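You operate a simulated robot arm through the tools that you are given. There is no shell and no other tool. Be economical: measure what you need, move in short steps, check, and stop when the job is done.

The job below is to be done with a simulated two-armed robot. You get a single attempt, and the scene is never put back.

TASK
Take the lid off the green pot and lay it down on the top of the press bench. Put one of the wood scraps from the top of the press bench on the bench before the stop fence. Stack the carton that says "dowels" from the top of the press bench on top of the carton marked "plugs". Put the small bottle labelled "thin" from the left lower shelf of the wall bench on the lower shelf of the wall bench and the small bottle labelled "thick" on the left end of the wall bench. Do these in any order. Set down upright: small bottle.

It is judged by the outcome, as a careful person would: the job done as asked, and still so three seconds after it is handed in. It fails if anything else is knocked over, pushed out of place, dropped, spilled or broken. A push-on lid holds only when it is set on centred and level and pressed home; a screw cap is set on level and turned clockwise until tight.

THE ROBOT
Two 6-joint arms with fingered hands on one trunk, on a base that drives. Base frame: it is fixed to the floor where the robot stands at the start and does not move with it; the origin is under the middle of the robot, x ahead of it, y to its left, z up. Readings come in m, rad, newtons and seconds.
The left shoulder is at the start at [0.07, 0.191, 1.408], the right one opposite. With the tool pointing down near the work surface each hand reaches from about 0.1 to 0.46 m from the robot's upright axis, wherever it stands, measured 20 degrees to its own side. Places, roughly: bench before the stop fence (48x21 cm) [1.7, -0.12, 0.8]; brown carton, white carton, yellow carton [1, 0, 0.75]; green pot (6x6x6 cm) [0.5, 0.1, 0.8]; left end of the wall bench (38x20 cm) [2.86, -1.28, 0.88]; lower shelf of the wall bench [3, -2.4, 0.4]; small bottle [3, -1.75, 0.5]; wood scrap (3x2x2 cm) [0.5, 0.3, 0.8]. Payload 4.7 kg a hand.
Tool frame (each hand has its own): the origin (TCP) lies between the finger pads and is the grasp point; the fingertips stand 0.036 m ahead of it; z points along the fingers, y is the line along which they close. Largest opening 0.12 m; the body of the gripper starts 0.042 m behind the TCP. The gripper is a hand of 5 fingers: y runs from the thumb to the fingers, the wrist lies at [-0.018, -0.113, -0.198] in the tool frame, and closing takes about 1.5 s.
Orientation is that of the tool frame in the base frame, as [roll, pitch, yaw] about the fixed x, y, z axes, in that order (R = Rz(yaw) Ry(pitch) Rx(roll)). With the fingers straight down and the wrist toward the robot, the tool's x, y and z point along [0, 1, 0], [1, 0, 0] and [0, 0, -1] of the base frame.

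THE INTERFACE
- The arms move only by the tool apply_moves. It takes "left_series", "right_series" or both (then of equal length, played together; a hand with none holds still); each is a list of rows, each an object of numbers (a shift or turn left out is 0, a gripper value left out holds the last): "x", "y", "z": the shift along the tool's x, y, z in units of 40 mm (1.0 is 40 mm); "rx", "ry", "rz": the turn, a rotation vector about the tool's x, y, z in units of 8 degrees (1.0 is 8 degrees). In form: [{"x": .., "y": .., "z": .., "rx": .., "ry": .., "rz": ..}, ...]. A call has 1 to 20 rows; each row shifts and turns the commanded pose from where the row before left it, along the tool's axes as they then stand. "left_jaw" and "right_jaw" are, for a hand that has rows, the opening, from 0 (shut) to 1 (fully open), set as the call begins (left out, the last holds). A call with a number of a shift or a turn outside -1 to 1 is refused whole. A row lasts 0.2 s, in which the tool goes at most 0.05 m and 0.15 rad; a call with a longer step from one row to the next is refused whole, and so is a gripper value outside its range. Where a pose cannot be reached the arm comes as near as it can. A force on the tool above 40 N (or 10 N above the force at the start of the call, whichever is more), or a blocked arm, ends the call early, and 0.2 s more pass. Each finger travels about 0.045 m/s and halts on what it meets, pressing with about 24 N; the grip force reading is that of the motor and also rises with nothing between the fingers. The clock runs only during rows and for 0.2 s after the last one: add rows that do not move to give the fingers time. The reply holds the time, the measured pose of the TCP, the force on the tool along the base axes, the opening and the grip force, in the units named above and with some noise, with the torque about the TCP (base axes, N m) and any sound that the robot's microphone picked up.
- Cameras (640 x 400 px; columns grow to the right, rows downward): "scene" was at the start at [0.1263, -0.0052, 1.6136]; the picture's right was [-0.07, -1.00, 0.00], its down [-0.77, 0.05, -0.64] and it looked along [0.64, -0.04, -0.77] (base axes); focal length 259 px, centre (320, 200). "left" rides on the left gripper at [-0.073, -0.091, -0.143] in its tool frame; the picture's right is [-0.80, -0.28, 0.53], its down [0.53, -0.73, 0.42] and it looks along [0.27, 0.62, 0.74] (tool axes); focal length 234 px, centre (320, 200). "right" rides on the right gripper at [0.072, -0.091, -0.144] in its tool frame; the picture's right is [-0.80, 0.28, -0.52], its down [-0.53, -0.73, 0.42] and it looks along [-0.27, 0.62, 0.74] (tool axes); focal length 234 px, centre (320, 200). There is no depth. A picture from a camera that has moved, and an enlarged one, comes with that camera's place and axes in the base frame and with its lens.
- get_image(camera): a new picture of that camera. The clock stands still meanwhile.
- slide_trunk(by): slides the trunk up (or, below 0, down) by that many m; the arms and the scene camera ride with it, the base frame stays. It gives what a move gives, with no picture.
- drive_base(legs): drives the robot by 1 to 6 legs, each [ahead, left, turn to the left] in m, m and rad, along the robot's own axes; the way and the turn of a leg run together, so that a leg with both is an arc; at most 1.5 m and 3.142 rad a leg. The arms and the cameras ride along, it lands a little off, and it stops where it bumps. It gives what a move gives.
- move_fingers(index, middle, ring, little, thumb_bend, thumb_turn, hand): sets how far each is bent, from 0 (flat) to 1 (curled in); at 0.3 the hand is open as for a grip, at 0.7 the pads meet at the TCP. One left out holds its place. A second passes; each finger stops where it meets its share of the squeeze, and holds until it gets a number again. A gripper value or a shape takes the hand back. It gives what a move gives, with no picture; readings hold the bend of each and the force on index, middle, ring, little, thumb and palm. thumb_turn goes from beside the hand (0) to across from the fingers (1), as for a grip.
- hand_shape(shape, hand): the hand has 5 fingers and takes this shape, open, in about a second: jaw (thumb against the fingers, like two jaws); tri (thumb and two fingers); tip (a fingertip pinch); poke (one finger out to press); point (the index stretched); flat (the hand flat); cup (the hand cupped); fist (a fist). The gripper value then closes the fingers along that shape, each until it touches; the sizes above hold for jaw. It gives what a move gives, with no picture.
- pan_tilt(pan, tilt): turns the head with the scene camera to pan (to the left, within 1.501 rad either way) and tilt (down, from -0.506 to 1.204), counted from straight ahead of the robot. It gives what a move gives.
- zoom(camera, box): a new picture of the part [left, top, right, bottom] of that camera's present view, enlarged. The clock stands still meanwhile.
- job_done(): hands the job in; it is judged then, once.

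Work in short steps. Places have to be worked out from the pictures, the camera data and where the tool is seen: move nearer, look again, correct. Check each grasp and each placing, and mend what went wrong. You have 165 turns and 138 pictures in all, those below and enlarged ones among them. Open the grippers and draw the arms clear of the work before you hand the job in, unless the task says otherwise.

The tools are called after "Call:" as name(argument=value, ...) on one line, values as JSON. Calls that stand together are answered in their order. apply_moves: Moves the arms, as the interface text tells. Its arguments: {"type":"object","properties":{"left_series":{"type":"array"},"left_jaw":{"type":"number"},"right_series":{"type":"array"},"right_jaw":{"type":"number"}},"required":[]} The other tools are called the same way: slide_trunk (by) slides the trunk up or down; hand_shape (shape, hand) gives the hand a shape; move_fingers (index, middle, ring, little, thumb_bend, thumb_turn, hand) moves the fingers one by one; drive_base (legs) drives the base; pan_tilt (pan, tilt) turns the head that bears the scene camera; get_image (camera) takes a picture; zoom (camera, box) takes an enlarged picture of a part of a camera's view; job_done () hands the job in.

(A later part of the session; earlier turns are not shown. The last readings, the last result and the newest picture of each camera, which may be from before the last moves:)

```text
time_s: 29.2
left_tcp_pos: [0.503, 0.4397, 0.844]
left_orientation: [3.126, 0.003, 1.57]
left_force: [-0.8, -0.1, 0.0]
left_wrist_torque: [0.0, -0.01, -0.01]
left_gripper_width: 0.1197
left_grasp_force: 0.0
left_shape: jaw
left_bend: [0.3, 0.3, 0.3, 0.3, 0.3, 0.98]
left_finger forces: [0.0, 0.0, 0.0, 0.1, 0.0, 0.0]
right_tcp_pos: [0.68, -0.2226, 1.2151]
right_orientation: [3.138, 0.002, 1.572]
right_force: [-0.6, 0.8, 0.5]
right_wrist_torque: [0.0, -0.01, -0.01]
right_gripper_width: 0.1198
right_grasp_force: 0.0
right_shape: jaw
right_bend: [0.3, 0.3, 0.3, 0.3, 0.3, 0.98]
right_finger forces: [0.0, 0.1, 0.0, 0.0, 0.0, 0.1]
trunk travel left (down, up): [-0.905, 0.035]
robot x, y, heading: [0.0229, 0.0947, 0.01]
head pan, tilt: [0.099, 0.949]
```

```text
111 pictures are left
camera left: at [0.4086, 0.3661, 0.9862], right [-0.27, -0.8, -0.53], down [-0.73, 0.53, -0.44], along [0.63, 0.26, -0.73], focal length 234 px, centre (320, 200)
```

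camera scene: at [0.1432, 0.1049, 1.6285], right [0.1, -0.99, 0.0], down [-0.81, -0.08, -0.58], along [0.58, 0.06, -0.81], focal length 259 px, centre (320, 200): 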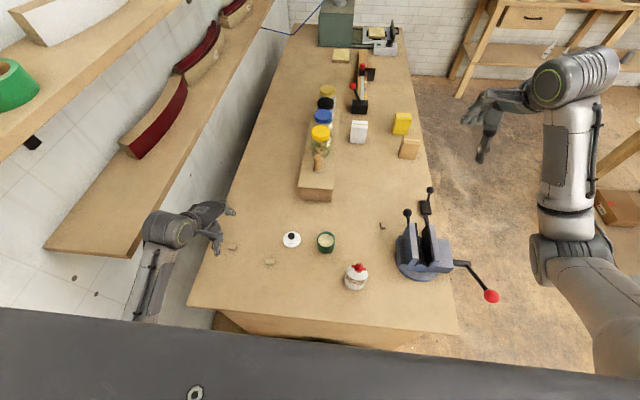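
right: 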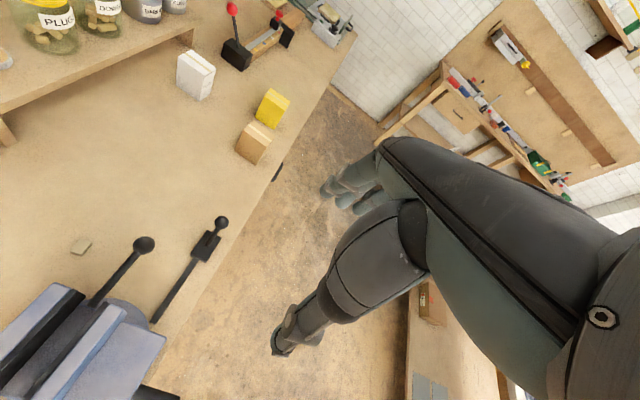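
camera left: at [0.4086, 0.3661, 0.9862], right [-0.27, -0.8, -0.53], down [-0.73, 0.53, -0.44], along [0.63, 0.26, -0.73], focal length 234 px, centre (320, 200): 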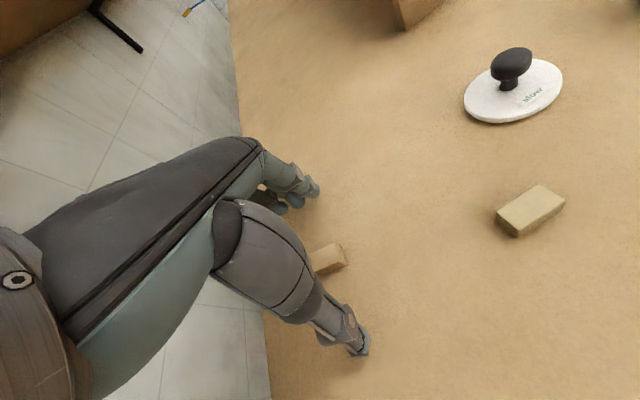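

Scrap is between thumb and fingers. Close on it.

Call:
apply_moves(left_series=[{"y": -0.1, "x": 0.08}, {}, {}, {}, {}, {}, {}, {}, {}], left_jaw=0)

Call:
get_image(camera="left")

```text
time_s: 31.2
left_tcp_pos: [0.4974, 0.4425, 0.8466]
left_orientation: [3.121, 0.0, 1.569]
left_force: [-0.5, 1.6, 17.6]
left_wrist_torque: [0.12, -0.02, 0.08]
left_gripper_width: 0.0105
left_grasp_force: 23.9
left_shape: jaw
left_bend: [0.72, 0.64, 0.7, 0.7, 0.75, 1.0]
left_finger forces: [13.1, 11.5, 0.0, 0.0, 34.0, 0.0]
right_tcp_pos: [0.6792, -0.2236, 1.2177]
right_orientation: [3.14, 0.0, 1.573]
right_force: [0.7, -1.0, 0.5]
right_wrist_torque: [0.03, -0.01, 0.0]
right_gripper_width: 0.1197
right_grasp_force: 0.0
right_shape: jaw
right_bend: [0.3, 0.3, 0.3, 0.3, 0.3, 0.98]
right_finger forces: [0.0, 0.0, 0.0, 0.0, 0.0, 0.0]
trunk travel left (down, up): [-0.905, 0.035]
robot x, y, heading: [0.0191, 0.0971, 0.004]
head pan, tilt: [0.099, 0.949]
```

```text
110 pictures are left
camera left: at [0.4039, 0.3684, 0.9883], right [-0.27, -0.8, -0.53], down [-0.72, 0.53, -0.44], along [0.64, 0.26, -0.73], focal length 234 px, centre (320, 200)
```

left: 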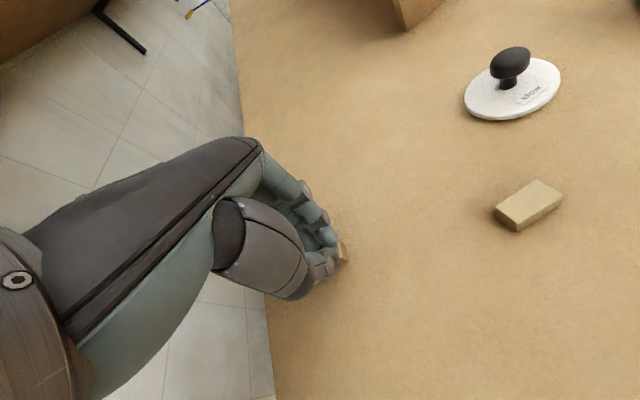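

Scrap gripped (fingertips press the bench slightly, 17 N). Lift and check.

Call:
apply_moves(left_series=[{"z": -0.3}, {"z": -0.6}, {"z": -0.9}, {"z": -0.9}, {"z": -0.9}, {}])

Call:
get_image(camera="left")

```text
time_s: 32.6
left_tcp_pos: [0.4945, 0.4434, 0.9908]
left_orientation: [3.127, 0.001, 1.569]
left_force: [-0.3, -0.2, 0.2]
left_wrist_torque: [0.0, -0.01, 0.03]
left_gripper_width: 0.0093
left_grasp_force: 24.1
left_shape: jaw
left_bend: [0.72, 0.64, 0.7, 0.7, 0.75, 1.0]
left_finger forces: [8.3, 7.3, 0.0, 0.0, 16.0, 0.1]
right_tcp_pos: [0.6804, -0.2226, 1.215]
right_orientation: [3.141, 0.002, 1.574]
right_force: [-1.1, -0.1, 0.6]
right_wrist_torque: [0.03, -0.02, 0.0]
right_gripper_width: 0.1196
right_grasp_force: 0.1
right_shape: jaw
right_bend: [0.3, 0.3, 0.3, 0.3, 0.3, 0.98]
right_finger forces: [0.1, 0.0, 0.0, 0.0, 0.0, 0.1]
trunk travel left (down, up): [-0.905, 0.035]
robot x, y, heading: [0.0239, 0.0969, 0.006]
head pan, tilt: [0.099, 0.949]
```

```text
109 pictures are left
camera left: at [0.4022, 0.3692, 1.1318], right [-0.27, -0.8, -0.53], down [-0.73, 0.53, -0.44], along [0.63, 0.26, -0.73], focal length 234 px, centre (320, 200)
```

left: 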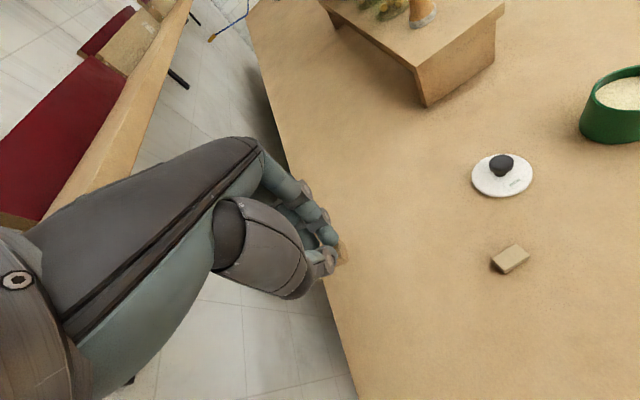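

Scrap is held. I'll raise the left hand to the high travel pose (x≈0.64, z≈1.2), then slide the base right to about y=−0.8 and look along the aisle.

Call:
apply_moves(left_series=[{"z": -0.6, "y": 0.7}, {"z": -0.6, "y": 0.7}, {"z": -0.8, "y": 0.7}, {"z": -0.8, "y": 0.7}, {"z": -0.8, "y": 0.7}, {"z": -0.8, "y": 0.4}, {"z": -0.8}, {}])

Call:
drive_base(legs=[[-0.08, 0, 0], [0, -0.9, 0]])

Call:
pan_tilt(pan=-0.2, tilt=0.6)

Call:
get_image(camera="scene")

```text
time_s: 34.6
left_tcp_pos: [0.6203, 0.452, 1.2203]
left_orientation: [3.105, -0.029, 1.602]
left_force: [0.9, 0.6, -0.8]
left_wrist_torque: [-0.03, -0.03, -0.03]
left_gripper_width: 0.0089
left_grasp_force: 24.1
left_shape: jaw
left_bend: [0.72, 0.72, 0.7, 0.7, 0.77, 1.0]
left_finger forces: [0.1, 0.0, 0.1, 0.0, 0.0, 0.0]
right_tcp_pos: [0.668, -0.2213, 1.221]
right_orientation: [3.126, -0.012, 1.595]
right_force: [1.9, -0.1, -1.5]
right_wrist_torque: [0.02, 0.08, 0.02]
right_gripper_width: 0.1196
right_grasp_force: 0.1
right_shape: jaw
right_bend: [0.3, 0.3, 0.3, 0.3, 0.3, 0.98]
right_finger forces: [0.1, 0.0, 0.0, 0.0, 0.0, 0.0]
trunk travel left (down, up): [-0.905, 0.035]
robot x, y, heading: [0.014, 0.0986, 0.023]
head pan, tilt: [0.099, 0.949]
stopped in row 8 (left hand): the arm was blocked; the commanded pose is now the measured one
```

```text
time_s: 39.9
left_tcp_pos: [0.5761, -0.4334, 1.2036]
left_orientation: [3.118, -0.007, 1.582]
left_force: [0.0, 0.2, 0.1]
left_wrist_torque: [0.02, 0.02, 0.03]
left_gripper_width: 0.0088
left_grasp_force: 23.9
left_shape: jaw
left_bend: [0.72, 0.72, 0.7, 0.7, 0.77, 1.0]
left_finger forces: [0.1, 0.0, 0.0, 0.0, 0.0, 0.0]
right_tcp_pos: [0.6107, -1.1038, 1.2175]
right_orientation: [3.139, 0.002, 1.579]
right_force: [-0.1, 0.5, 0.6]
right_wrist_torque: [-0.03, 0.0, -0.01]
right_gripper_width: 0.1198
right_grasp_force: 0.1
right_shape: jaw
right_bend: [0.3, 0.3, 0.3, 0.3, 0.3, 0.98]
right_finger forces: [0.0, 0.0, 0.0, 0.0, 0.0, 0.1]
trunk travel left (down, up): [-0.905, 0.035]
robot x, y, heading: [-0.0477, -0.7898, 0.009]
head pan, tilt: [0.099, 0.949]
```

```text
time_s: 40.8
left_tcp_pos: [0.5756, -0.4343, 1.2043]
left_orientation: [3.119, -0.009, 1.581]
left_force: [-0.3, -0.4, -0.4]
left_wrist_torque: [-0.03, -0.01, 0.0]
left_gripper_width: 0.0087
left_grasp_force: 24.0
left_shape: jaw
left_bend: [0.72, 0.72, 0.7, 0.7, 0.77, 1.0]
left_finger forces: [0.0, 0.0, 0.1, 0.0, 0.0, 0.0]
right_tcp_pos: [0.6108, -1.1049, 1.2168]
right_orientation: [3.14, 0.001, 1.58]
right_force: [0.2, -0.4, 0.3]
right_wrist_torque: [0.01, -0.03, 0.01]
right_gripper_width: 0.1197
right_grasp_force: 0.0
right_shape: jaw
right_bend: [0.3, 0.3, 0.3, 0.3, 0.3, 0.98]
right_finger forces: [0.0, 0.0, 0.0, 0.0, 0.0, 0.0]
trunk travel left (down, up): [-0.905, 0.035]
robot x, y, heading: [-0.0466, -0.7824, 0.011]
head pan, tilt: [-0.201, 0.6]
```

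```text
108 pictures are left
camera scene: at [0.0871, -0.8047, 1.6567], right [-0.19, -0.98, 0.0], down [-0.56, 0.11, -0.82], along [0.81, -0.16, -0.57], focal length 259 px, centre (320, 200)
```

scene: 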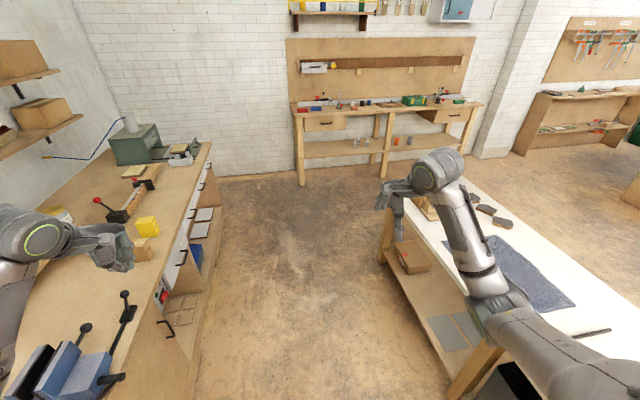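

Finger forces are zero: the scrap slipped out when the arm jerked. I'll look for where it fell.

Call:
pan_tilt(pan=0.85, tilt=0.75)

Call:
get_image(camera="scene")

Call:
get_image(camera="left")

```text
time_s: 42.1
left_tcp_pos: [0.5756, -0.4349, 1.2059]
left_orientation: [3.118, -0.006, 1.58]
left_force: [0.1, -0.3, 0.1]
left_wrist_torque: [0.01, 0.0, 0.0]
left_gripper_width: 0.0089
left_grasp_force: 24.2
left_shape: jaw
left_bend: [0.72, 0.72, 0.7, 0.7, 0.77, 1.0]
left_finger forces: [0.1, 0.0, 0.0, 0.0, 0.0, 0.0]
right_tcp_pos: [0.6116, -1.105, 1.2168]
right_orientation: [3.141, 0.003, 1.58]
right_force: [-0.2, 0.4, -0.5]
right_wrist_torque: [0.02, -0.02, -0.01]
right_gripper_width: 0.12
right_grasp_force: 0.1
right_shape: jaw
right_bend: [0.3, 0.3, 0.3, 0.3, 0.3, 0.98]
right_finger forces: [0.0, 0.0, 0.0, 0.1, 0.1, 0.1]
trunk travel left (down, up): [-0.905, 0.035]
robot x, y, heading: [-0.051, -0.7883, 0.007]
head pan, tilt: [0.85, 0.75]
```

```text
107 pictures are left
camera scene: at [0.0546, -0.7248, 1.6439], right [0.76, -0.65, 0.0], down [-0.45, -0.52, -0.73], along [0.48, 0.55, -0.68], focal length 259 px, centre (320, 200)
```

scene: 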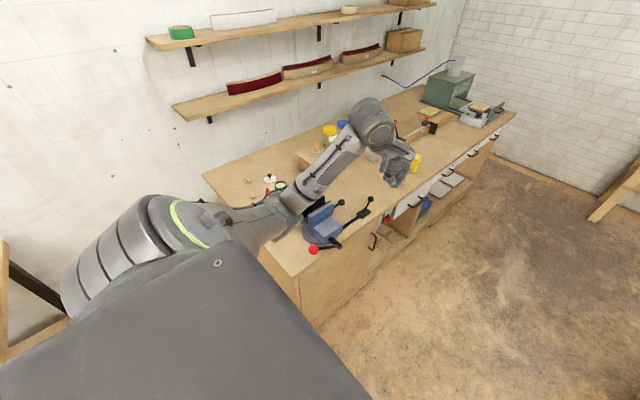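

```text
106 pictures are left
camera left: at [0.4823, -0.51, 1.3451], right [-0.26, -0.8, -0.54], down [-0.73, 0.53, -0.44], along [0.63, 0.28, -0.72], focal length 234 px, centre (320, 200)
```

left: 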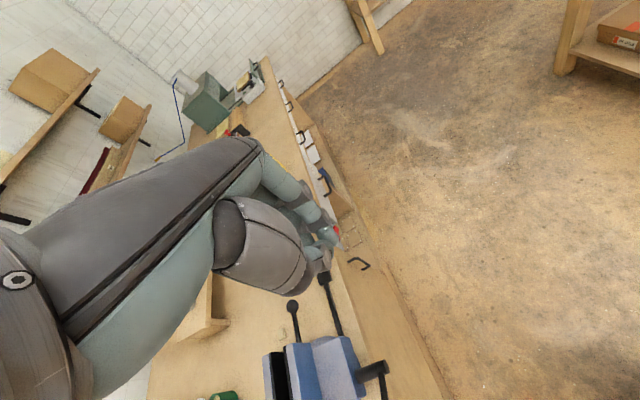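

Call:
zoom(camera="scene", box=[190, 120, 350, 220])

```text
4.00 times, centred on (270, 170) of scene
camera zoom: at [0.0546, -0.7248, 1.6439], right [0.76, -0.65, 0.0], down [-0.45, -0.52, -0.73], along [0.48, 0.55, -0.68], focal length 1036 px, centre (520, 320)
```

zoom: 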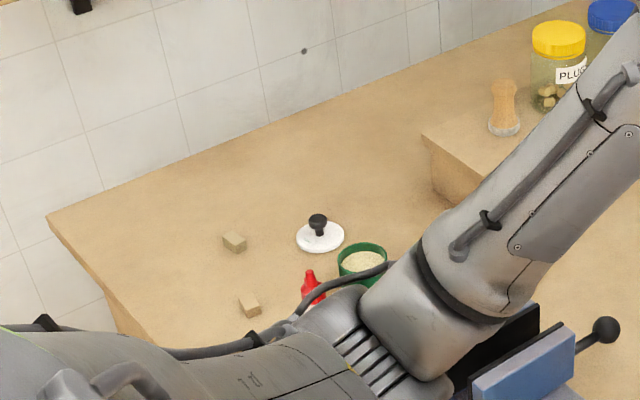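

Good: the scrap simply landed back on the bench (≈(0.41,0.18)), intact; I'll fetch it later. Do the cartons first: turn left to face the bench and strafe to x≈1.2, hands high.

Call:
drive_base(legs=[[0, -0.02, 1.5708], [0, -1.25, 0]])

Call:
pan_tilt(pan=0, tilt=0.8)

Call:
get_image(camera="scene")

```text
time_s: 52.4
left_tcp_pos: [0.8446, -0.158, 1.2043]
left_orientation: [3.118, -0.008, -3.115]
left_force: [0.1, 0.5, 0.1]
left_wrist_torque: [0.04, 0.01, 0.02]
left_gripper_width: 0.009
left_grasp_force: 24.0
left_shape: jaw
left_bend: [0.72, 0.72, 0.7, 0.7, 0.77, 1.0]
left_finger forces: [0.0, 0.1, 0.0, 0.1, 0.0, 0.0]
right_tcp_pos: [1.5131, -0.1102, 1.2165]
right_orientation: [3.141, 0.001, -3.115]
right_force: [-0.5, -0.6, -0.4]
right_wrist_torque: [0.0, 0.02, -0.01]
right_gripper_width: 0.1199
right_grasp_force: 0.0
right_shape: jaw
right_bend: [0.3, 0.3, 0.3, 0.3, 0.3, 0.98]
right_finger forces: [0.1, 0.1, 0.0, 0.0, 0.0, 0.0]
trunk travel left (down, up): [-0.905, 0.035]
robot x, y, heading: [1.2093, -0.7772, 1.591]
head pan, tilt: [0.85, 0.75]
```

```text
time_s: 53.5
left_tcp_pos: [0.8439, -0.1578, 1.2038]
left_orientation: [3.119, -0.006, -3.115]
left_force: [0.4, -0.3, 0.2]
left_wrist_torque: [0.02, 0.02, -0.01]
left_gripper_width: 0.0089
left_grasp_force: 24.3
left_shape: jaw
left_bend: [0.72, 0.72, 0.7, 0.7, 0.77, 1.0]
left_finger forces: [0.0, 0.1, 0.0, 0.0, 0.0, 0.0]
right_tcp_pos: [1.5139, -0.1107, 1.217]
right_orientation: [3.139, 0.003, -3.117]
right_force: [-0.7, -0.7, -0.4]
right_wrist_torque: [0.04, -0.03, 0.0]
right_gripper_width: 0.1198
right_grasp_force: 0.0
right_shape: jaw
right_bend: [0.3, 0.3, 0.3, 0.3, 0.3, 0.98]
right_finger forces: [0.0, 0.0, 0.0, 0.0, 0.1, 0.0]
trunk travel left (down, up): [-0.905, 0.035]
robot x, y, heading: [1.2114, -0.777, 1.594]
head pan, tilt: [0.0, 0.799]
```

```text
104 pictures are left
camera scene: at [1.2036, -0.6454, 1.6399], right [1.0, 0.03, 0.0], down [0.02, -0.72, -0.7], along [-0.02, 0.7, -0.72], focal length 259 px, centre (320, 200)
```

scene: 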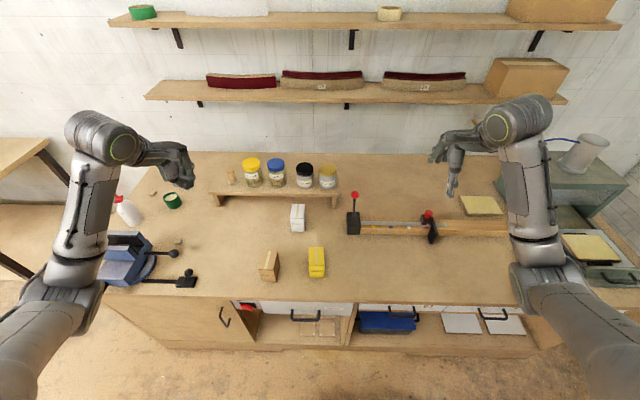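

Excellent view. Zoom on the cartons and fence for measurement.

Call:
zoom(camera="scene", box=[240, 190, 400, 290])

Call:
zoom(camera="scene", box=[340, 180, 520, 290])

```text
4.00 times, centred on (320, 240) of scene
camera zoom: at [1.2036, -0.6454, 1.6399], right [1.0, 0.03, 0.0], down [0.02, -0.72, -0.7], along [-0.02, 0.7, -0.72], focal length 1036 px, centre (320, 40)
```

zoom: 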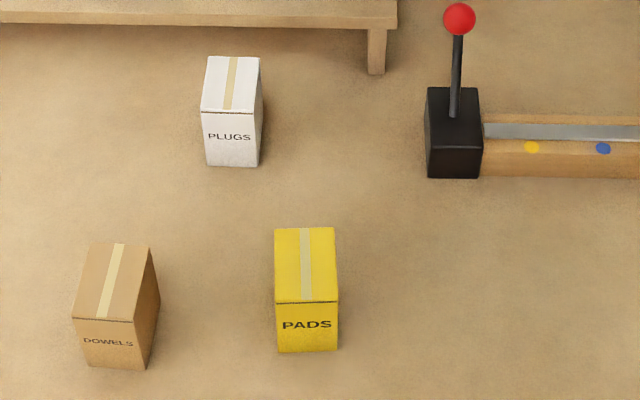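

```text
3.56 times, centred on (430, 235) of scene
camera zoom: at [1.2036, -0.6454, 1.6399], right [1.0, 0.03, 0.0], down [0.02, -0.72, -0.7], along [-0.02, 0.7, -0.72], focal length 921 px, centre (-71, 76)
```

zoom: 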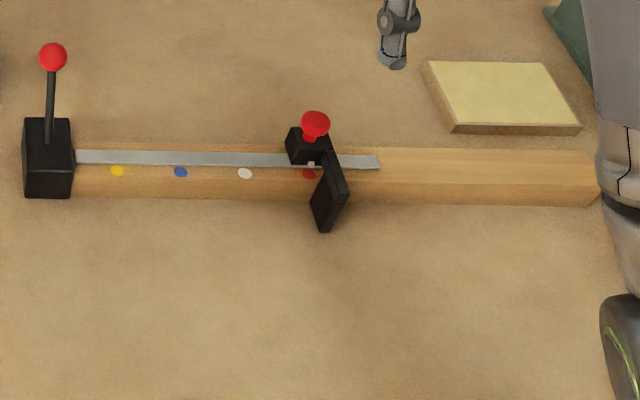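

Brown: centre ≈(1.018,−0.196), ~5×7×8.5 cm; white centre ≈(1.099,0.026), top ≈0.887. I'll drive nearer (axis ≈(1.29,−0.60)) so the left hand serves both, and open the left hand.

Call:
drive_base(legs=[[0.18, -0.08, -0.02]])

Call:
apply_moves(left_series=[{}, {}, {}, {}, {}, {}, {}], left_jaw=1)

Call:
get_image(camera="scene")

Call:
get_image(camera="left")

```text
time_s: 55.1
left_tcp_pos: [0.9314, 0.0264, 1.2054]
left_orientation: [3.117, -0.006, -3.136]
left_force: [0.3, -0.6, -0.6]
left_wrist_torque: [0.0, 0.02, -0.01]
left_gripper_width: 0.0089
left_grasp_force: 23.2
left_shape: jaw
left_bend: [0.72, 0.72, 0.7, 0.7, 0.77, 1.0]
left_finger forces: [0.0, 0.0, 0.0, 0.0, 0.1, 0.0]
right_tcp_pos: [1.6018, 0.0599, 1.2177]
right_orientation: [3.137, 0.004, -3.134]
right_force: [0.0, -0.8, 0.0]
right_wrist_torque: [0.06, -0.03, 0.0]
right_gripper_width: 0.12
right_grasp_force: 0.1
right_shape: jaw
right_bend: [0.3, 0.3, 0.3, 0.3, 0.3, 0.98]
right_finger forces: [0.0, 0.1, 0.0, 0.0, 0.1, 0.0]
trunk travel left (down, up): [-0.905, 0.035]
robot x, y, heading: [1.2816, -0.5952, 1.579]
head pan, tilt: [0.0, 0.799]
```

```text
time_s: 56.7
left_tcp_pos: [0.9324, 0.0281, 1.2042]
left_orientation: [3.119, -0.01, -3.135]
left_force: [0.3, -0.4, -0.6]
left_wrist_torque: [0.01, 0.0, 0.02]
left_gripper_width: 0.1194
left_grasp_force: 0.1
left_shape: jaw
left_bend: [0.3, 0.3, 0.3, 0.3, 0.3, 0.98]
left_finger forces: [0.0, 0.0, 0.0, 0.0, 0.0, 0.0]
right_tcp_pos: [1.6022, 0.0622, 1.2169]
right_orientation: [3.14, 0.002, -3.134]
right_force: [0.6, -0.4, -0.2]
right_wrist_torque: [0.0, -0.01, -0.04]
right_gripper_width: 0.1202
right_grasp_force: 0.1
right_shape: jaw
right_bend: [0.3, 0.3, 0.3, 0.3, 0.3, 0.98]
right_finger forces: [0.0, 0.0, 0.0, 0.0, 0.1, 0.0]
trunk travel left (down, up): [-0.905, 0.035]
robot x, y, heading: [1.2835, -0.5955, 1.572]
head pan, tilt: [0.0, 0.799]
```

```text
101 pictures are left
camera scene: at [1.283, -0.4665, 1.6399], right [1.0, 0.01, 0.0], down [0.0, -0.72, -0.7], along [0.0, 0.7, -0.72], focal length 259 px, centre (320, 200)
```

scene: 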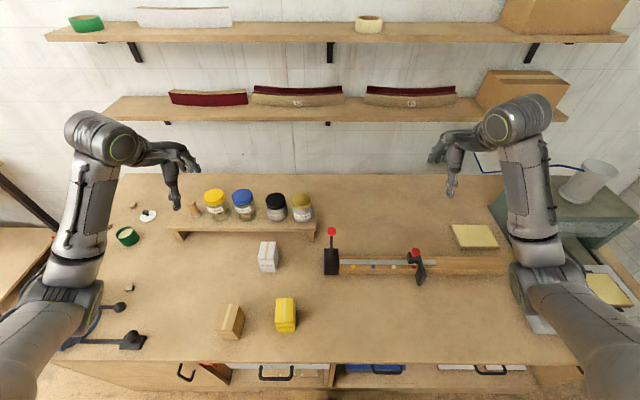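

```text
100 pictures are left
camera left: at [1.0077, -0.0666, 1.3451], right [0.8, -0.26, -0.54], down [-0.53, -0.73, -0.44], along [-0.28, 0.63, -0.72], focal length 234 px, centre (320, 200)
```

left: 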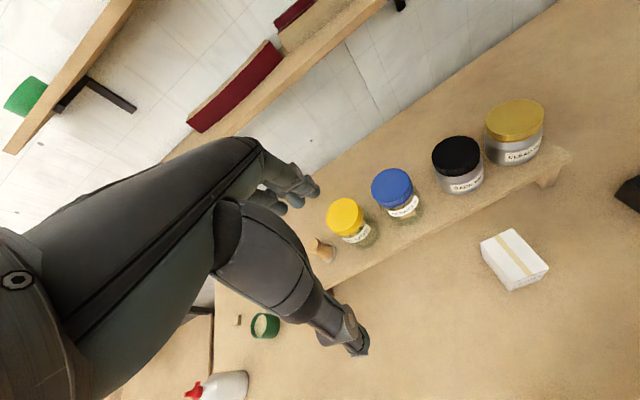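

Raise trunk slightly, then bring the left hand down in an arc to just above the brown carton.

Call:
slide_trunk(by=0.03)

Call:
apply_moves(left_series=[{"x": -0.18, "y": -0.45, "z": 1.0}, {"x": -0.18, "y": -0.45, "z": 1.0}, {"x": -0.18, "y": -0.45, "z": 1.0}, {"x": -0.18, "y": -0.45, "z": 1.0}, {"x": -0.18, "y": -0.45, "z": 1.0}, {"x": -0.18, "y": -0.45, "z": 1.0}, {}])

Call:
apply_moves(left_series=[{"x": -0.27, "y": -0.725, "z": 0.31}, {"x": -0.27, "y": -0.725, "z": 0.31}, {"x": -0.27, "y": -0.725, "z": 0.31}, {"x": -0.27, "y": -0.725, "z": 0.31}, {}])

Call:
get_image(camera="left")

Call:
get_image(camera="scene")

```text
time_s: 57.5
left_tcp_pos: [0.9326, 0.0283, 1.2344]
left_orientation: [3.12, -0.009, -3.134]
left_force: [-0.1, -0.1, 0.3]
left_wrist_torque: [0.02, -0.03, 0.04]
left_gripper_width: 0.1198
left_grasp_force: 0.1
left_shape: jaw
left_bend: [0.3, 0.3, 0.3, 0.3, 0.3, 0.98]
left_finger forces: [0.1, 0.0, 0.0, 0.1, 0.1, 0.0]
right_tcp_pos: [1.603, 0.0629, 1.2462]
right_orientation: [3.139, 0.003, -3.135]
right_force: [0.6, 0.6, 0.2]
right_wrist_torque: [-0.03, -0.03, 0.01]
right_gripper_width: 0.1196
right_grasp_force: 0.1
right_shape: jaw
right_bend: [0.3, 0.3, 0.3, 0.3, 0.3, 0.98]
right_finger forces: [0.1, 0.1, 0.1, 0.0, 0.0, 0.0]
trunk travel left (down, up): [-0.935, 0.005]
robot x, y, heading: [1.2808, -0.5981, 1.578]
head pan, tilt: [0.0, 0.799]
```

```text
time_s: 59.1
left_tcp_pos: [0.9759, -0.0741, 0.9902]
left_orientation: [3.118, -0.009, -3.134]
left_force: [-0.8, -0.3, 0.1]
left_wrist_torque: [-0.05, 0.01, -0.01]
left_gripper_width: 0.1196
left_grasp_force: 0.2
left_shape: jaw
left_bend: [0.3, 0.3, 0.3, 0.3, 0.3, 0.98]
left_finger forces: [0.0, 0.0, 0.0, 0.0, 0.0, 0.1]
right_tcp_pos: [1.6027, 0.0629, 1.2463]
right_orientation: [3.14, 0.002, -3.135]
right_force: [-0.1, 0.4, 0.4]
right_wrist_torque: [-0.01, 0.02, 0.04]
right_gripper_width: 0.1199
right_grasp_force: 0.1
right_shape: jaw
right_bend: [0.3, 0.3, 0.3, 0.3, 0.3, 0.98]
right_finger forces: [0.0, 0.0, 0.0, 0.0, 0.0, 0.0]
trunk travel left (down, up): [-0.935, 0.005]
robot x, y, heading: [1.2862, -0.5967, 1.579]
head pan, tilt: [0.0, 0.799]
```

```text
time_s: 60.3
left_tcp_pos: [1.0189, -0.1885, 0.938]
left_orientation: [3.121, -0.008, -3.136]
left_force: [0.5, 0.1, 1.1]
left_wrist_torque: [-0.03, 0.01, 0.01]
left_gripper_width: 0.1195
left_grasp_force: 0.1
left_shape: jaw
left_bend: [0.3, 0.3, 0.3, 0.3, 0.3, 0.98]
left_finger forces: [0.1, 0.1, 0.0, 0.0, 0.1, 0.1]
right_tcp_pos: [1.6026, 0.0632, 1.2465]
right_orientation: [3.14, 0.003, -3.134]
right_force: [-0.3, -0.5, -0.4]
right_wrist_torque: [-0.05, -0.01, 0.0]
right_gripper_width: 0.1199
right_grasp_force: 0.0
right_shape: jaw
right_bend: [0.3, 0.3, 0.3, 0.3, 0.3, 0.98]
right_finger forces: [0.0, 0.0, 0.1, 0.0, 0.1, 0.0]
trunk travel left (down, up): [-0.935, 0.005]
robot x, y, heading: [1.2868, -0.594, 1.58]
head pan, tilt: [0.0, 0.799]
```

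```text
99 pictures are left
camera left: at [1.0936, -0.2827, 1.0798], right [0.8, -0.26, -0.54], down [-0.53, -0.73, -0.44], along [-0.28, 0.63, -0.72], focal length 234 px, centre (320, 200)
```

left: 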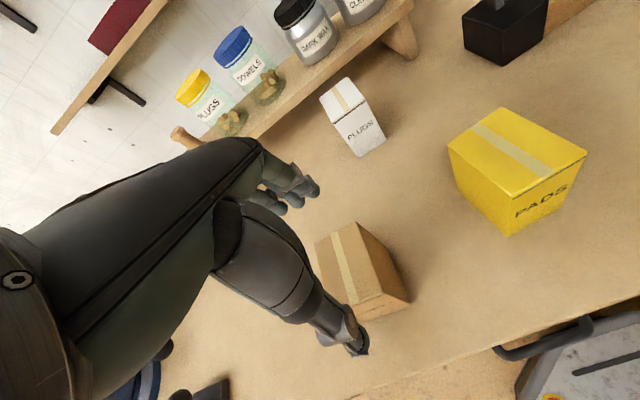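

```text
98 pictures are left
camera scene: at [1.2825, -0.4655, 1.6699], right [1.0, 0.01, 0.0], down [0.0, -0.72, -0.7], along [0.0, 0.7, -0.72], focal length 259 px, centre (320, 200)
```

scene: 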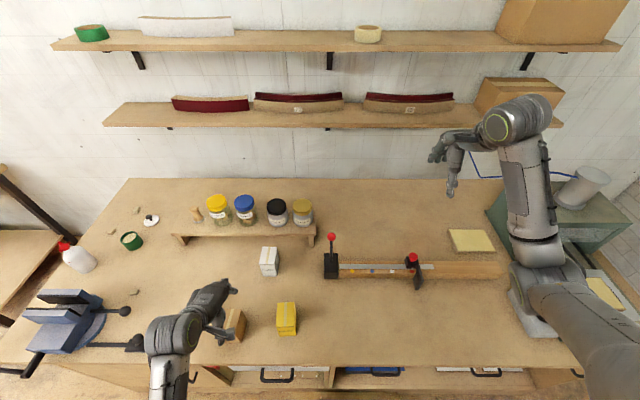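

Zoom in on the brown carton relative to the fingers.

Call:
zoom(camera="left", box=[260, 180, 460, 370])

```text
2.11 times, centred on (360, 275) of left
camera zoom: at [1.0936, -0.2827, 1.0798], right [0.8, -0.26, -0.54], down [-0.53, -0.73, -0.44], along [-0.28, 0.63, -0.72], focal length 493 px, centre (236, 42)
```

zoom: 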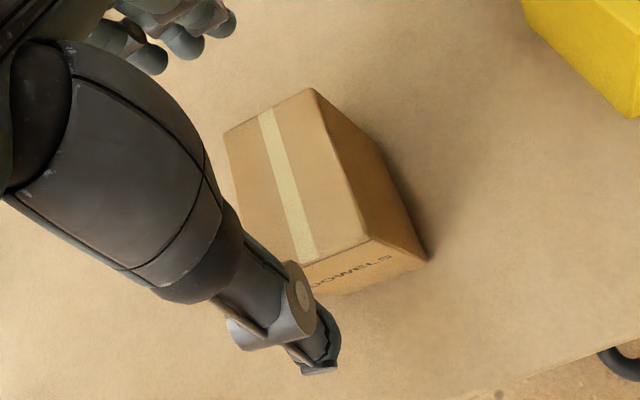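

Carton centre (1.0185, −0.196), aligned. Shift −7 mm, descend to z≈0.862 and close.

Call:
apply_moves(left_series=[{"y": -0.19, "z": 0.3}, {"z": 0.6}, {"z": 0.6}, {"z": 0.4}, {}])

Call:
apply_moves(left_series=[{}, {}, {}, {}, {}, {}], left_jaw=0)

Call:
get_image(camera="left")

```text
time_s: 61.5
left_tcp_pos: [1.0187, -0.1956, 0.8627]
left_orientation: [3.118, -0.01, -3.135]
left_force: [0.0, 0.6, -0.1]
left_wrist_torque: [-0.01, -0.03, -0.04]
left_gripper_width: 0.1196
left_grasp_force: 0.0
left_shape: jaw
left_bend: [0.3, 0.3, 0.3, 0.3, 0.3, 0.98]
left_finger forces: [0.0, 0.1, 0.0, 0.1, 0.0, 0.0]
right_tcp_pos: [1.6024, 0.0624, 1.2477]
right_orientation: [3.14, 0.003, -3.135]
right_force: [0.3, -0.4, 0.4]
right_wrist_torque: [0.01, -0.03, 0.03]
right_gripper_width: 0.1196
right_grasp_force: 0.0
right_shape: jaw
right_bend: [0.3, 0.3, 0.3, 0.3, 0.3, 0.98]
right_finger forces: [0.1, 0.1, 0.0, 0.0, 0.0, 0.1]
trunk travel left (down, up): [-0.935, 0.005]
robot x, y, heading: [1.2893, -0.5965, 1.575]
head pan, tilt: [0.0, 0.799]
```

```text
time_s: 62.9
left_tcp_pos: [1.0169, -0.195, 0.8629]
left_orientation: [3.119, -0.009, -3.134]
left_force: [0.5, -0.7, -0.4]
left_wrist_torque: [0.0, 0.02, -0.01]
left_gripper_width: 0.0648
left_grasp_force: 24.1
left_shape: jaw
left_bend: [0.74, 0.42, 0.45, 0.43, 0.69, 1.0]
left_finger forces: [12.9, 7.4, 0.0, 0.0, 20.6, 0.1]
right_tcp_pos: [1.6022, 0.0631, 1.2455]
right_orientation: [3.14, 0.002, -3.136]
right_force: [0.1, 0.0, -0.3]
right_wrist_torque: [0.01, -0.02, -0.05]
right_gripper_width: 0.1197
right_grasp_force: 0.0
right_shape: jaw
right_bend: [0.3, 0.3, 0.3, 0.3, 0.3, 0.98]
right_finger forces: [0.0, 0.1, 0.0, 0.0, 0.1, 0.0]
trunk travel left (down, up): [-0.935, 0.005]
robot x, y, heading: [1.2866, -0.5996, 1.572]
head pan, tilt: [0.0, 0.799]
```

```text
96 pictures are left
camera left: at [1.0929, -0.2897, 1.0032], right [0.8, -0.26, -0.54], down [-0.53, -0.73, -0.44], along [-0.28, 0.63, -0.72], focal length 234 px, centre (320, 200)
```

left: 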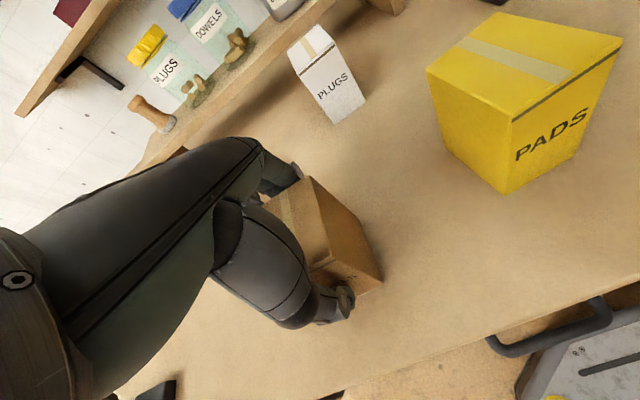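

Carton is held by thumb, index and middle. Lift straight up 8 cm and check.

Call:
apply_moves(left_series=[{"z": -0.3}, {"z": -0.7}, {"z": -0.9}, {}])

Call:
get_image(camera="left")

```text
time_s: 63.9
left_tcp_pos: [1.0187, -0.1957, 0.9396]
left_orientation: [3.12, -0.008, -3.135]
left_force: [-0.3, -0.2, -1.3]
left_wrist_torque: [-0.01, 0.0, 0.0]
left_gripper_width: 0.0647
left_grasp_force: 23.6
left_shape: jaw
left_bend: [0.74, 0.42, 0.45, 0.43, 0.69, 1.0]
left_finger forces: [13.2, 7.4, 0.1, 0.1, 20.7, 0.0]
right_tcp_pos: [1.6025, 0.0635, 1.2456]
right_orientation: [3.14, -0.001, -3.133]
right_force: [0.4, -0.7, 0.0]
right_wrist_torque: [-0.02, -0.02, 0.02]
right_gripper_width: 0.1197
right_grasp_force: 0.1
right_shape: jaw
right_bend: [0.3, 0.3, 0.3, 0.3, 0.3, 0.98]
right_finger forces: [0.0, 0.0, 0.0, 0.1, 0.0, 0.0]
trunk travel left (down, up): [-0.935, 0.005]
robot x, y, heading: [1.2855, -0.5942, 1.573]
head pan, tilt: [0.0, 0.799]
```

```text
95 pictures are left
camera left: at [1.0937, -0.291, 1.0806], right [0.8, -0.26, -0.54], down [-0.53, -0.73, -0.44], along [-0.28, 0.63, -0.72], focal length 234 px, centre (320, 200)
```

left: 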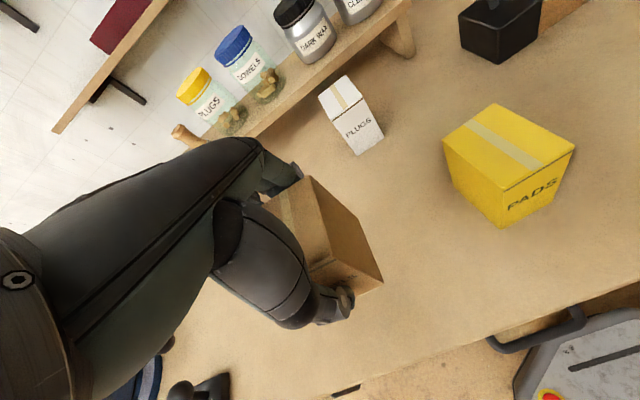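

Held level. Carry along the arc to above the white carton at TCP z≈1.08.

Call:
apply_moves(left_series=[{"x": -0.28, "y": 0.87, "z": -0.5}, {"x": -0.28, "y": 0.87, "z": -0.5}, {"x": -0.28, "y": 0.87, "z": -0.5}, {"x": -0.3, "y": 0.7, "z": -0.5}, {"x": -0.3, "y": 0.7, "z": -0.5}, {"x": -0.3, "y": 0.7, "z": -0.5}, {"x": -0.3, "y": 0.7, "z": -0.5}, {}])

Call:
get_image(camera="left")

Call:
get_image(camera="scene")

```text
time_s: 65.7
left_tcp_pos: [1.0996, 0.0188, 1.0831]
left_orientation: [3.121, -0.009, -3.134]
left_force: [-0.7, -0.2, -2.2]
left_wrist_torque: [0.0, 0.0, -0.01]
left_gripper_width: 0.0646
left_grasp_force: 23.7
left_shape: jaw
left_bend: [0.74, 0.42, 0.45, 0.43, 0.69, 1.0]
left_finger forces: [13.3, 7.4, 0.1, 0.1, 20.7, 0.0]
right_tcp_pos: [1.6036, 0.0614, 1.2479]
right_orientation: [3.139, 0.002, -3.134]
right_force: [0.3, 0.7, 0.4]
right_wrist_torque: [0.02, 0.02, 0.0]
right_gripper_width: 0.12
right_grasp_force: 0.0
right_shape: jaw
right_bend: [0.3, 0.3, 0.3, 0.3, 0.3, 0.98]
right_finger forces: [0.0, 0.1, 0.1, 0.1, 0.0, 0.0]
trunk travel left (down, up): [-0.935, 0.005]
robot x, y, heading: [1.2858, -0.5973, 1.576]
head pan, tilt: [0.0, 0.799]
```

```text
94 pictures are left
camera left: at [1.1751, -0.0772, 1.2234], right [0.8, -0.26, -0.54], down [-0.53, -0.73, -0.44], along [-0.28, 0.63, -0.72], focal length 234 px, centre (320, 200)
```

left: 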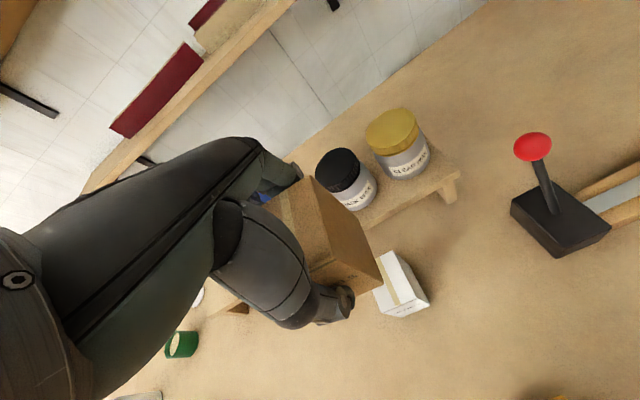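

```text
93 pictures are left
camera scene: at [1.2828, -0.4667, 1.67], right [1.0, 0.01, 0.0], down [0.0, -0.72, -0.7], along [0.0, 0.7, -0.72], focal length 259 px, centre (320, 200)
```

scene: 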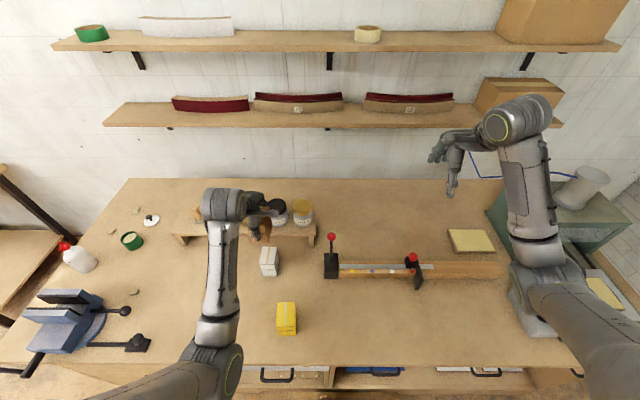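

Zoom both to measure the alignment of brown over white.

Call:
zoom(camera="scene", box=[220, 200, 320, 290])

Call:
zoom(camera="left", box=[260, 160, 460, 340])

```text
4.44 times, centred on (270, 245) of scene
camera zoom: at [1.2828, -0.4667, 1.67], right [1.0, 0.01, 0.0], down [0.0, -0.72, -0.7], along [0.0, 0.7, -0.72], focal length 1152 px, centre (542, 0)
```

zoom: 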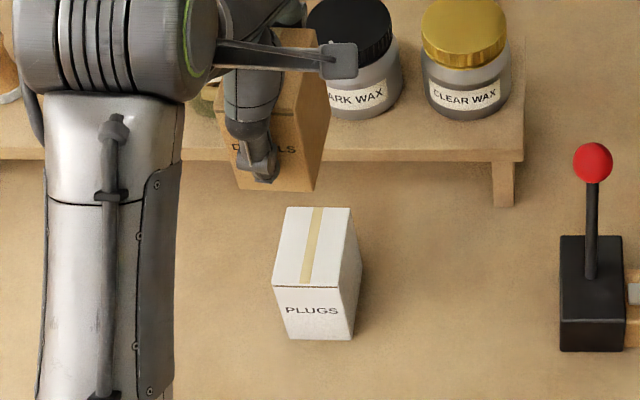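

```text
2.22 times, centred on (360, 250) of left
camera zoom: at [1.1751, -0.0772, 1.2234], right [0.8, -0.26, -0.54], down [-0.53, -0.73, -0.44], along [-0.28, 0.63, -0.72], focal length 520 px, centre (231, 89)
```

zoom: 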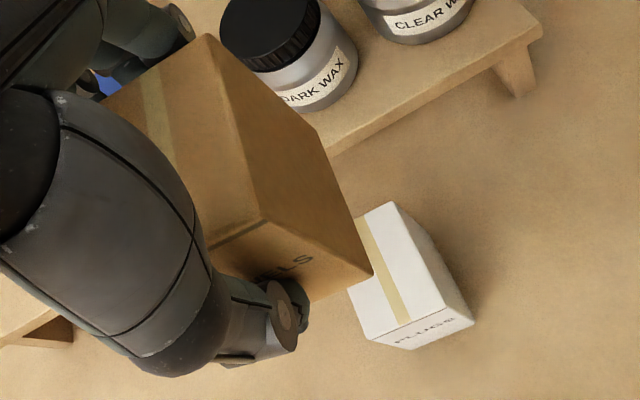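

White centre ≈(1.100, 0.025), brown ≈(1.100, 0.018). Shift +6 mm in y, then lower the trunk 0.11.

Call:
apply_moves(left_series=[{"y": 0.16}, {}])

Call:
slide_trunk(by=-0.115)

Call:
zoom(camera="scene", box=[200, 180, 320, 290])

Call:
zoom(camera="left", box=[260, 160, 460, 340])

```text
time_s: 66.3
left_tcp_pos: [1.1009, 0.0234, 1.0837]
left_orientation: [3.118, -0.008, -3.133]
left_force: [-0.6, 0.3, -2.3]
left_wrist_torque: [0.0, 0.01, 0.04]
left_gripper_width: 0.0647
left_grasp_force: 24.2
left_shape: jaw
left_bend: [0.74, 0.42, 0.45, 0.43, 0.69, 1.0]
left_finger forces: [13.3, 7.4, 0.0, 0.0, 20.7, 0.1]
right_tcp_pos: [1.6034, 0.0624, 1.2478]
right_orientation: [3.141, 0.002, -3.134]
right_force: [0.8, 0.0, 1.1]
right_wrist_torque: [0.01, -0.01, -0.02]
right_gripper_width: 0.1199
right_grasp_force: 0.1
right_shape: jaw
right_bend: [0.3, 0.3, 0.3, 0.3, 0.3, 0.98]
right_finger forces: [0.0, 0.1, 0.0, 0.0, 0.0, 0.1]
trunk travel left (down, up): [-0.935, 0.005]
robot x, y, heading: [1.2883, -0.5957, 1.579]
head pan, tilt: [0.0, 0.799]
```

```text
time_s: 67.7
left_tcp_pos: [1.1003, 0.0227, 0.9668]
left_orientation: [3.121, -0.008, -3.135]
left_force: [0.2, 0.1, -2.4]
left_wrist_torque: [0.0, 0.02, 0.01]
left_gripper_width: 0.0646
left_grasp_force: 24.0
left_shape: jaw
left_bend: [0.74, 0.42, 0.45, 0.43, 0.69, 1.0]
left_finger forces: [13.3, 7.3, 0.0, 0.0, 20.7, 0.1]
right_tcp_pos: [1.6031, 0.0631, 1.1328]
right_orientation: [3.14, 0.002, -3.134]
right_force: [0.4, 0.0, 0.3]
right_wrist_torque: [0.0, 0.02, 0.02]
right_gripper_width: 0.1197
right_grasp_force: 0.0
right_shape: jaw
right_bend: [0.3, 0.3, 0.3, 0.3, 0.3, 0.98]
right_finger forces: [0.1, 0.0, 0.0, 0.0, 0.0, 0.0]
trunk travel left (down, up): [-0.82, 0.12]
robot x, y, heading: [1.2858, -0.5994, 1.577]
head pan, tilt: [0.0, 0.799]
```

```text
3.64 times, centred on (260, 235) of scene
camera zoom: at [1.2831, -0.4663, 1.555], right [1.0, 0.01, 0.0], down [0.0, -0.72, -0.7], along [0.0, 0.7, -0.72], focal length 942 px, centre (538, 73)
```

zoom: 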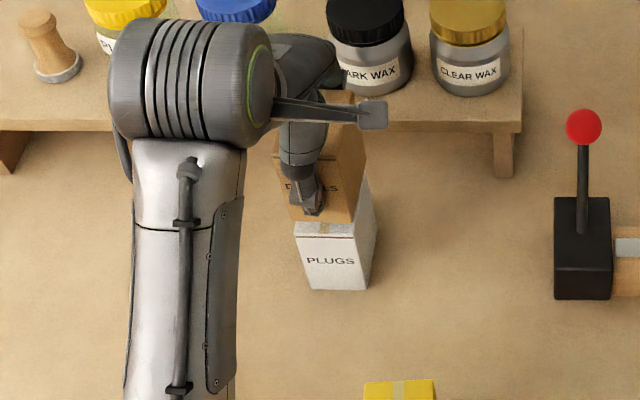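

```text
2.22 times, centred on (360, 250) of left
camera zoom: at [1.1752, -0.0709, 1.1088], right [0.8, -0.26, -0.54], down [-0.53, -0.73, -0.44], along [-0.28, 0.63, -0.72], focal length 520 px, centre (231, 89)
```

zoom: 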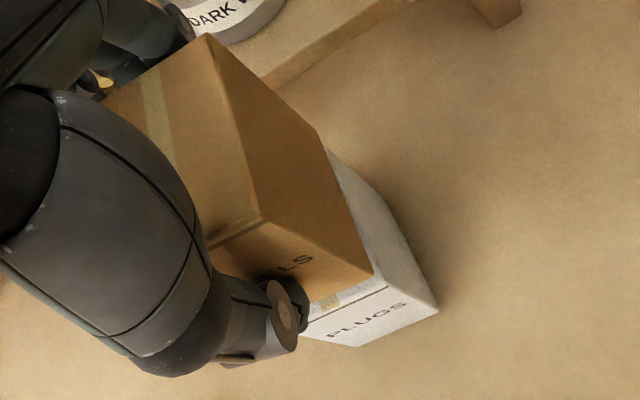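

Corners coincide within ~2 mm. Lower gently to contact.

Call:
apply_moves(left_series=[{"z": 0.2}, {"z": 0.12}, {"z": 0.08}, {}])

```text
time_s: 68.7
left_tcp_pos: [1.0995, 0.0234, 0.9528]
left_orientation: [3.118, -0.01, -3.134]
left_force: [-0.2, -1.0, 2.1]
left_wrist_torque: [-0.03, 0.05, 0.03]
left_gripper_width: 0.0647
left_grasp_force: 23.7
left_shape: jaw
left_bend: [0.74, 0.42, 0.45, 0.43, 0.69, 1.0]
left_finger forces: [13.4, 7.5, 0.0, 0.0, 21.1, 0.0]
right_tcp_pos: [1.6019, 0.0624, 1.1337]
right_orientation: [3.139, 0.002, -3.134]
right_force: [-0.6, 0.3, 0.1]
right_wrist_torque: [-0.02, 0.0, 0.02]
right_gripper_width: 0.1197
right_grasp_force: 0.0
right_shape: jaw
right_bend: [0.3, 0.3, 0.3, 0.3, 0.3, 0.98]
right_finger forces: [0.0, 0.0, 0.0, 0.0, 0.1, 0.0]
trunk travel left (down, up): [-0.82, 0.12]
robot x, y, heading: [1.289, -0.5996, 1.575]
head pan, tilt: [0.0, 0.799]
```

Contact (load taken). Open and lift off slowly.

Call:
apply_moves(left_series=[{}, {}, {}, {}, {}, {}], left_jaw=0.9)

Call:
apply_moves(left_series=[{"z": -0.3}, {"z": -0.6}, {"z": -0.9}, {"z": -0.9}, {}])

Call:
get_image(camera="left")

Call:
zoom(camera="scene", box=[200, 180, 320, 290])

```text
time_s: 70.1
left_tcp_pos: [1.1005, 0.0229, 0.9529]
left_orientation: [3.119, -0.007, -3.136]
left_force: [0.3, -0.8, 0.4]
left_wrist_torque: [-0.03, 0.03, 0.01]
left_gripper_width: 0.1078
left_grasp_force: 0.1
left_shape: jaw
left_bend: [0.27, 0.32, 0.31, 0.31, 0.41, 0.98]
left_finger forces: [0.0, 0.1, 0.1, 0.0, 0.1, 0.0]
right_tcp_pos: [1.6023, 0.0617, 1.1322]
right_orientation: [3.14, 0.003, -3.135]
right_force: [0.4, -0.1, -0.3]
right_wrist_torque: [-0.01, -0.01, 0.0]
right_gripper_width: 0.1196
right_grasp_force: 0.1
right_shape: jaw
right_bend: [0.3, 0.3, 0.3, 0.3, 0.3, 0.98]
right_finger forces: [0.0, 0.0, 0.1, 0.0, 0.1, 0.0]
trunk travel left (down, up): [-0.82, 0.12]
robot x, y, heading: [1.2848, -0.597, 1.574]
head pan, tilt: [0.0, 0.799]
```

```text
time_s: 71.3
left_tcp_pos: [1.101, 0.022, 1.0607]
left_orientation: [3.121, -0.008, -3.135]
left_force: [-0.4, -0.1, -0.1]
left_wrist_torque: [-0.05, 0.01, -0.01]
left_gripper_width: 0.1078
left_grasp_force: 0.1
left_shape: jaw
left_bend: [0.27, 0.32, 0.31, 0.31, 0.41, 0.98]
left_finger forces: [0.0, 0.0, 0.0, 0.0, 0.1, 0.1]
right_tcp_pos: [1.6015, 0.0628, 1.1314]
right_orientation: [3.14, 0.002, -3.136]
right_force: [-1.0, -0.6, -1.7]
right_wrist_torque: [-0.01, 0.01, 0.04]
right_gripper_width: 0.12
right_grasp_force: 0.1
right_shape: jaw
right_bend: [0.3, 0.3, 0.3, 0.3, 0.3, 0.98]
right_finger forces: [0.1, 0.0, 0.0, 0.0, 0.0, 0.0]
trunk travel left (down, up): [-0.82, 0.12]
robot x, y, heading: [1.2868, -0.5983, 1.577]
head pan, tilt: [0.0, 0.799]
```

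```text
88 pictures are left
camera left: at [1.1763, -0.0735, 1.2015], right [0.8, -0.26, -0.54], down [-0.53, -0.73, -0.44], along [-0.28, 0.63, -0.72], focal length 234 px, centre (320, 200)
```

left: 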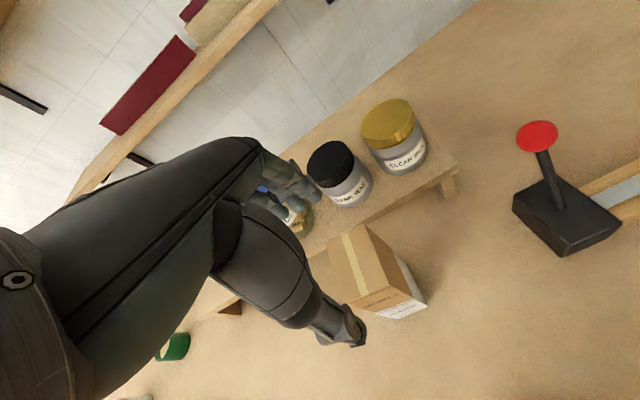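

```text
3.64 times, centred on (260, 235) of scene
camera zoom: at [1.2831, -0.4664, 1.5549], right [1.0, 0.01, 0.0], down [0.0, -0.72, -0.7], along [0.0, 0.7, -0.72], focal length 942 px, centre (538, 73)
```

zoom: 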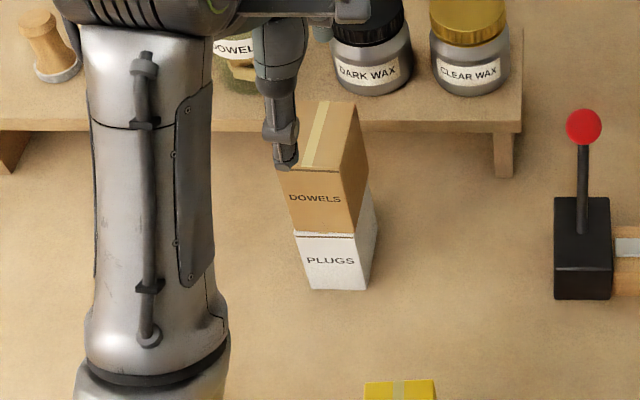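

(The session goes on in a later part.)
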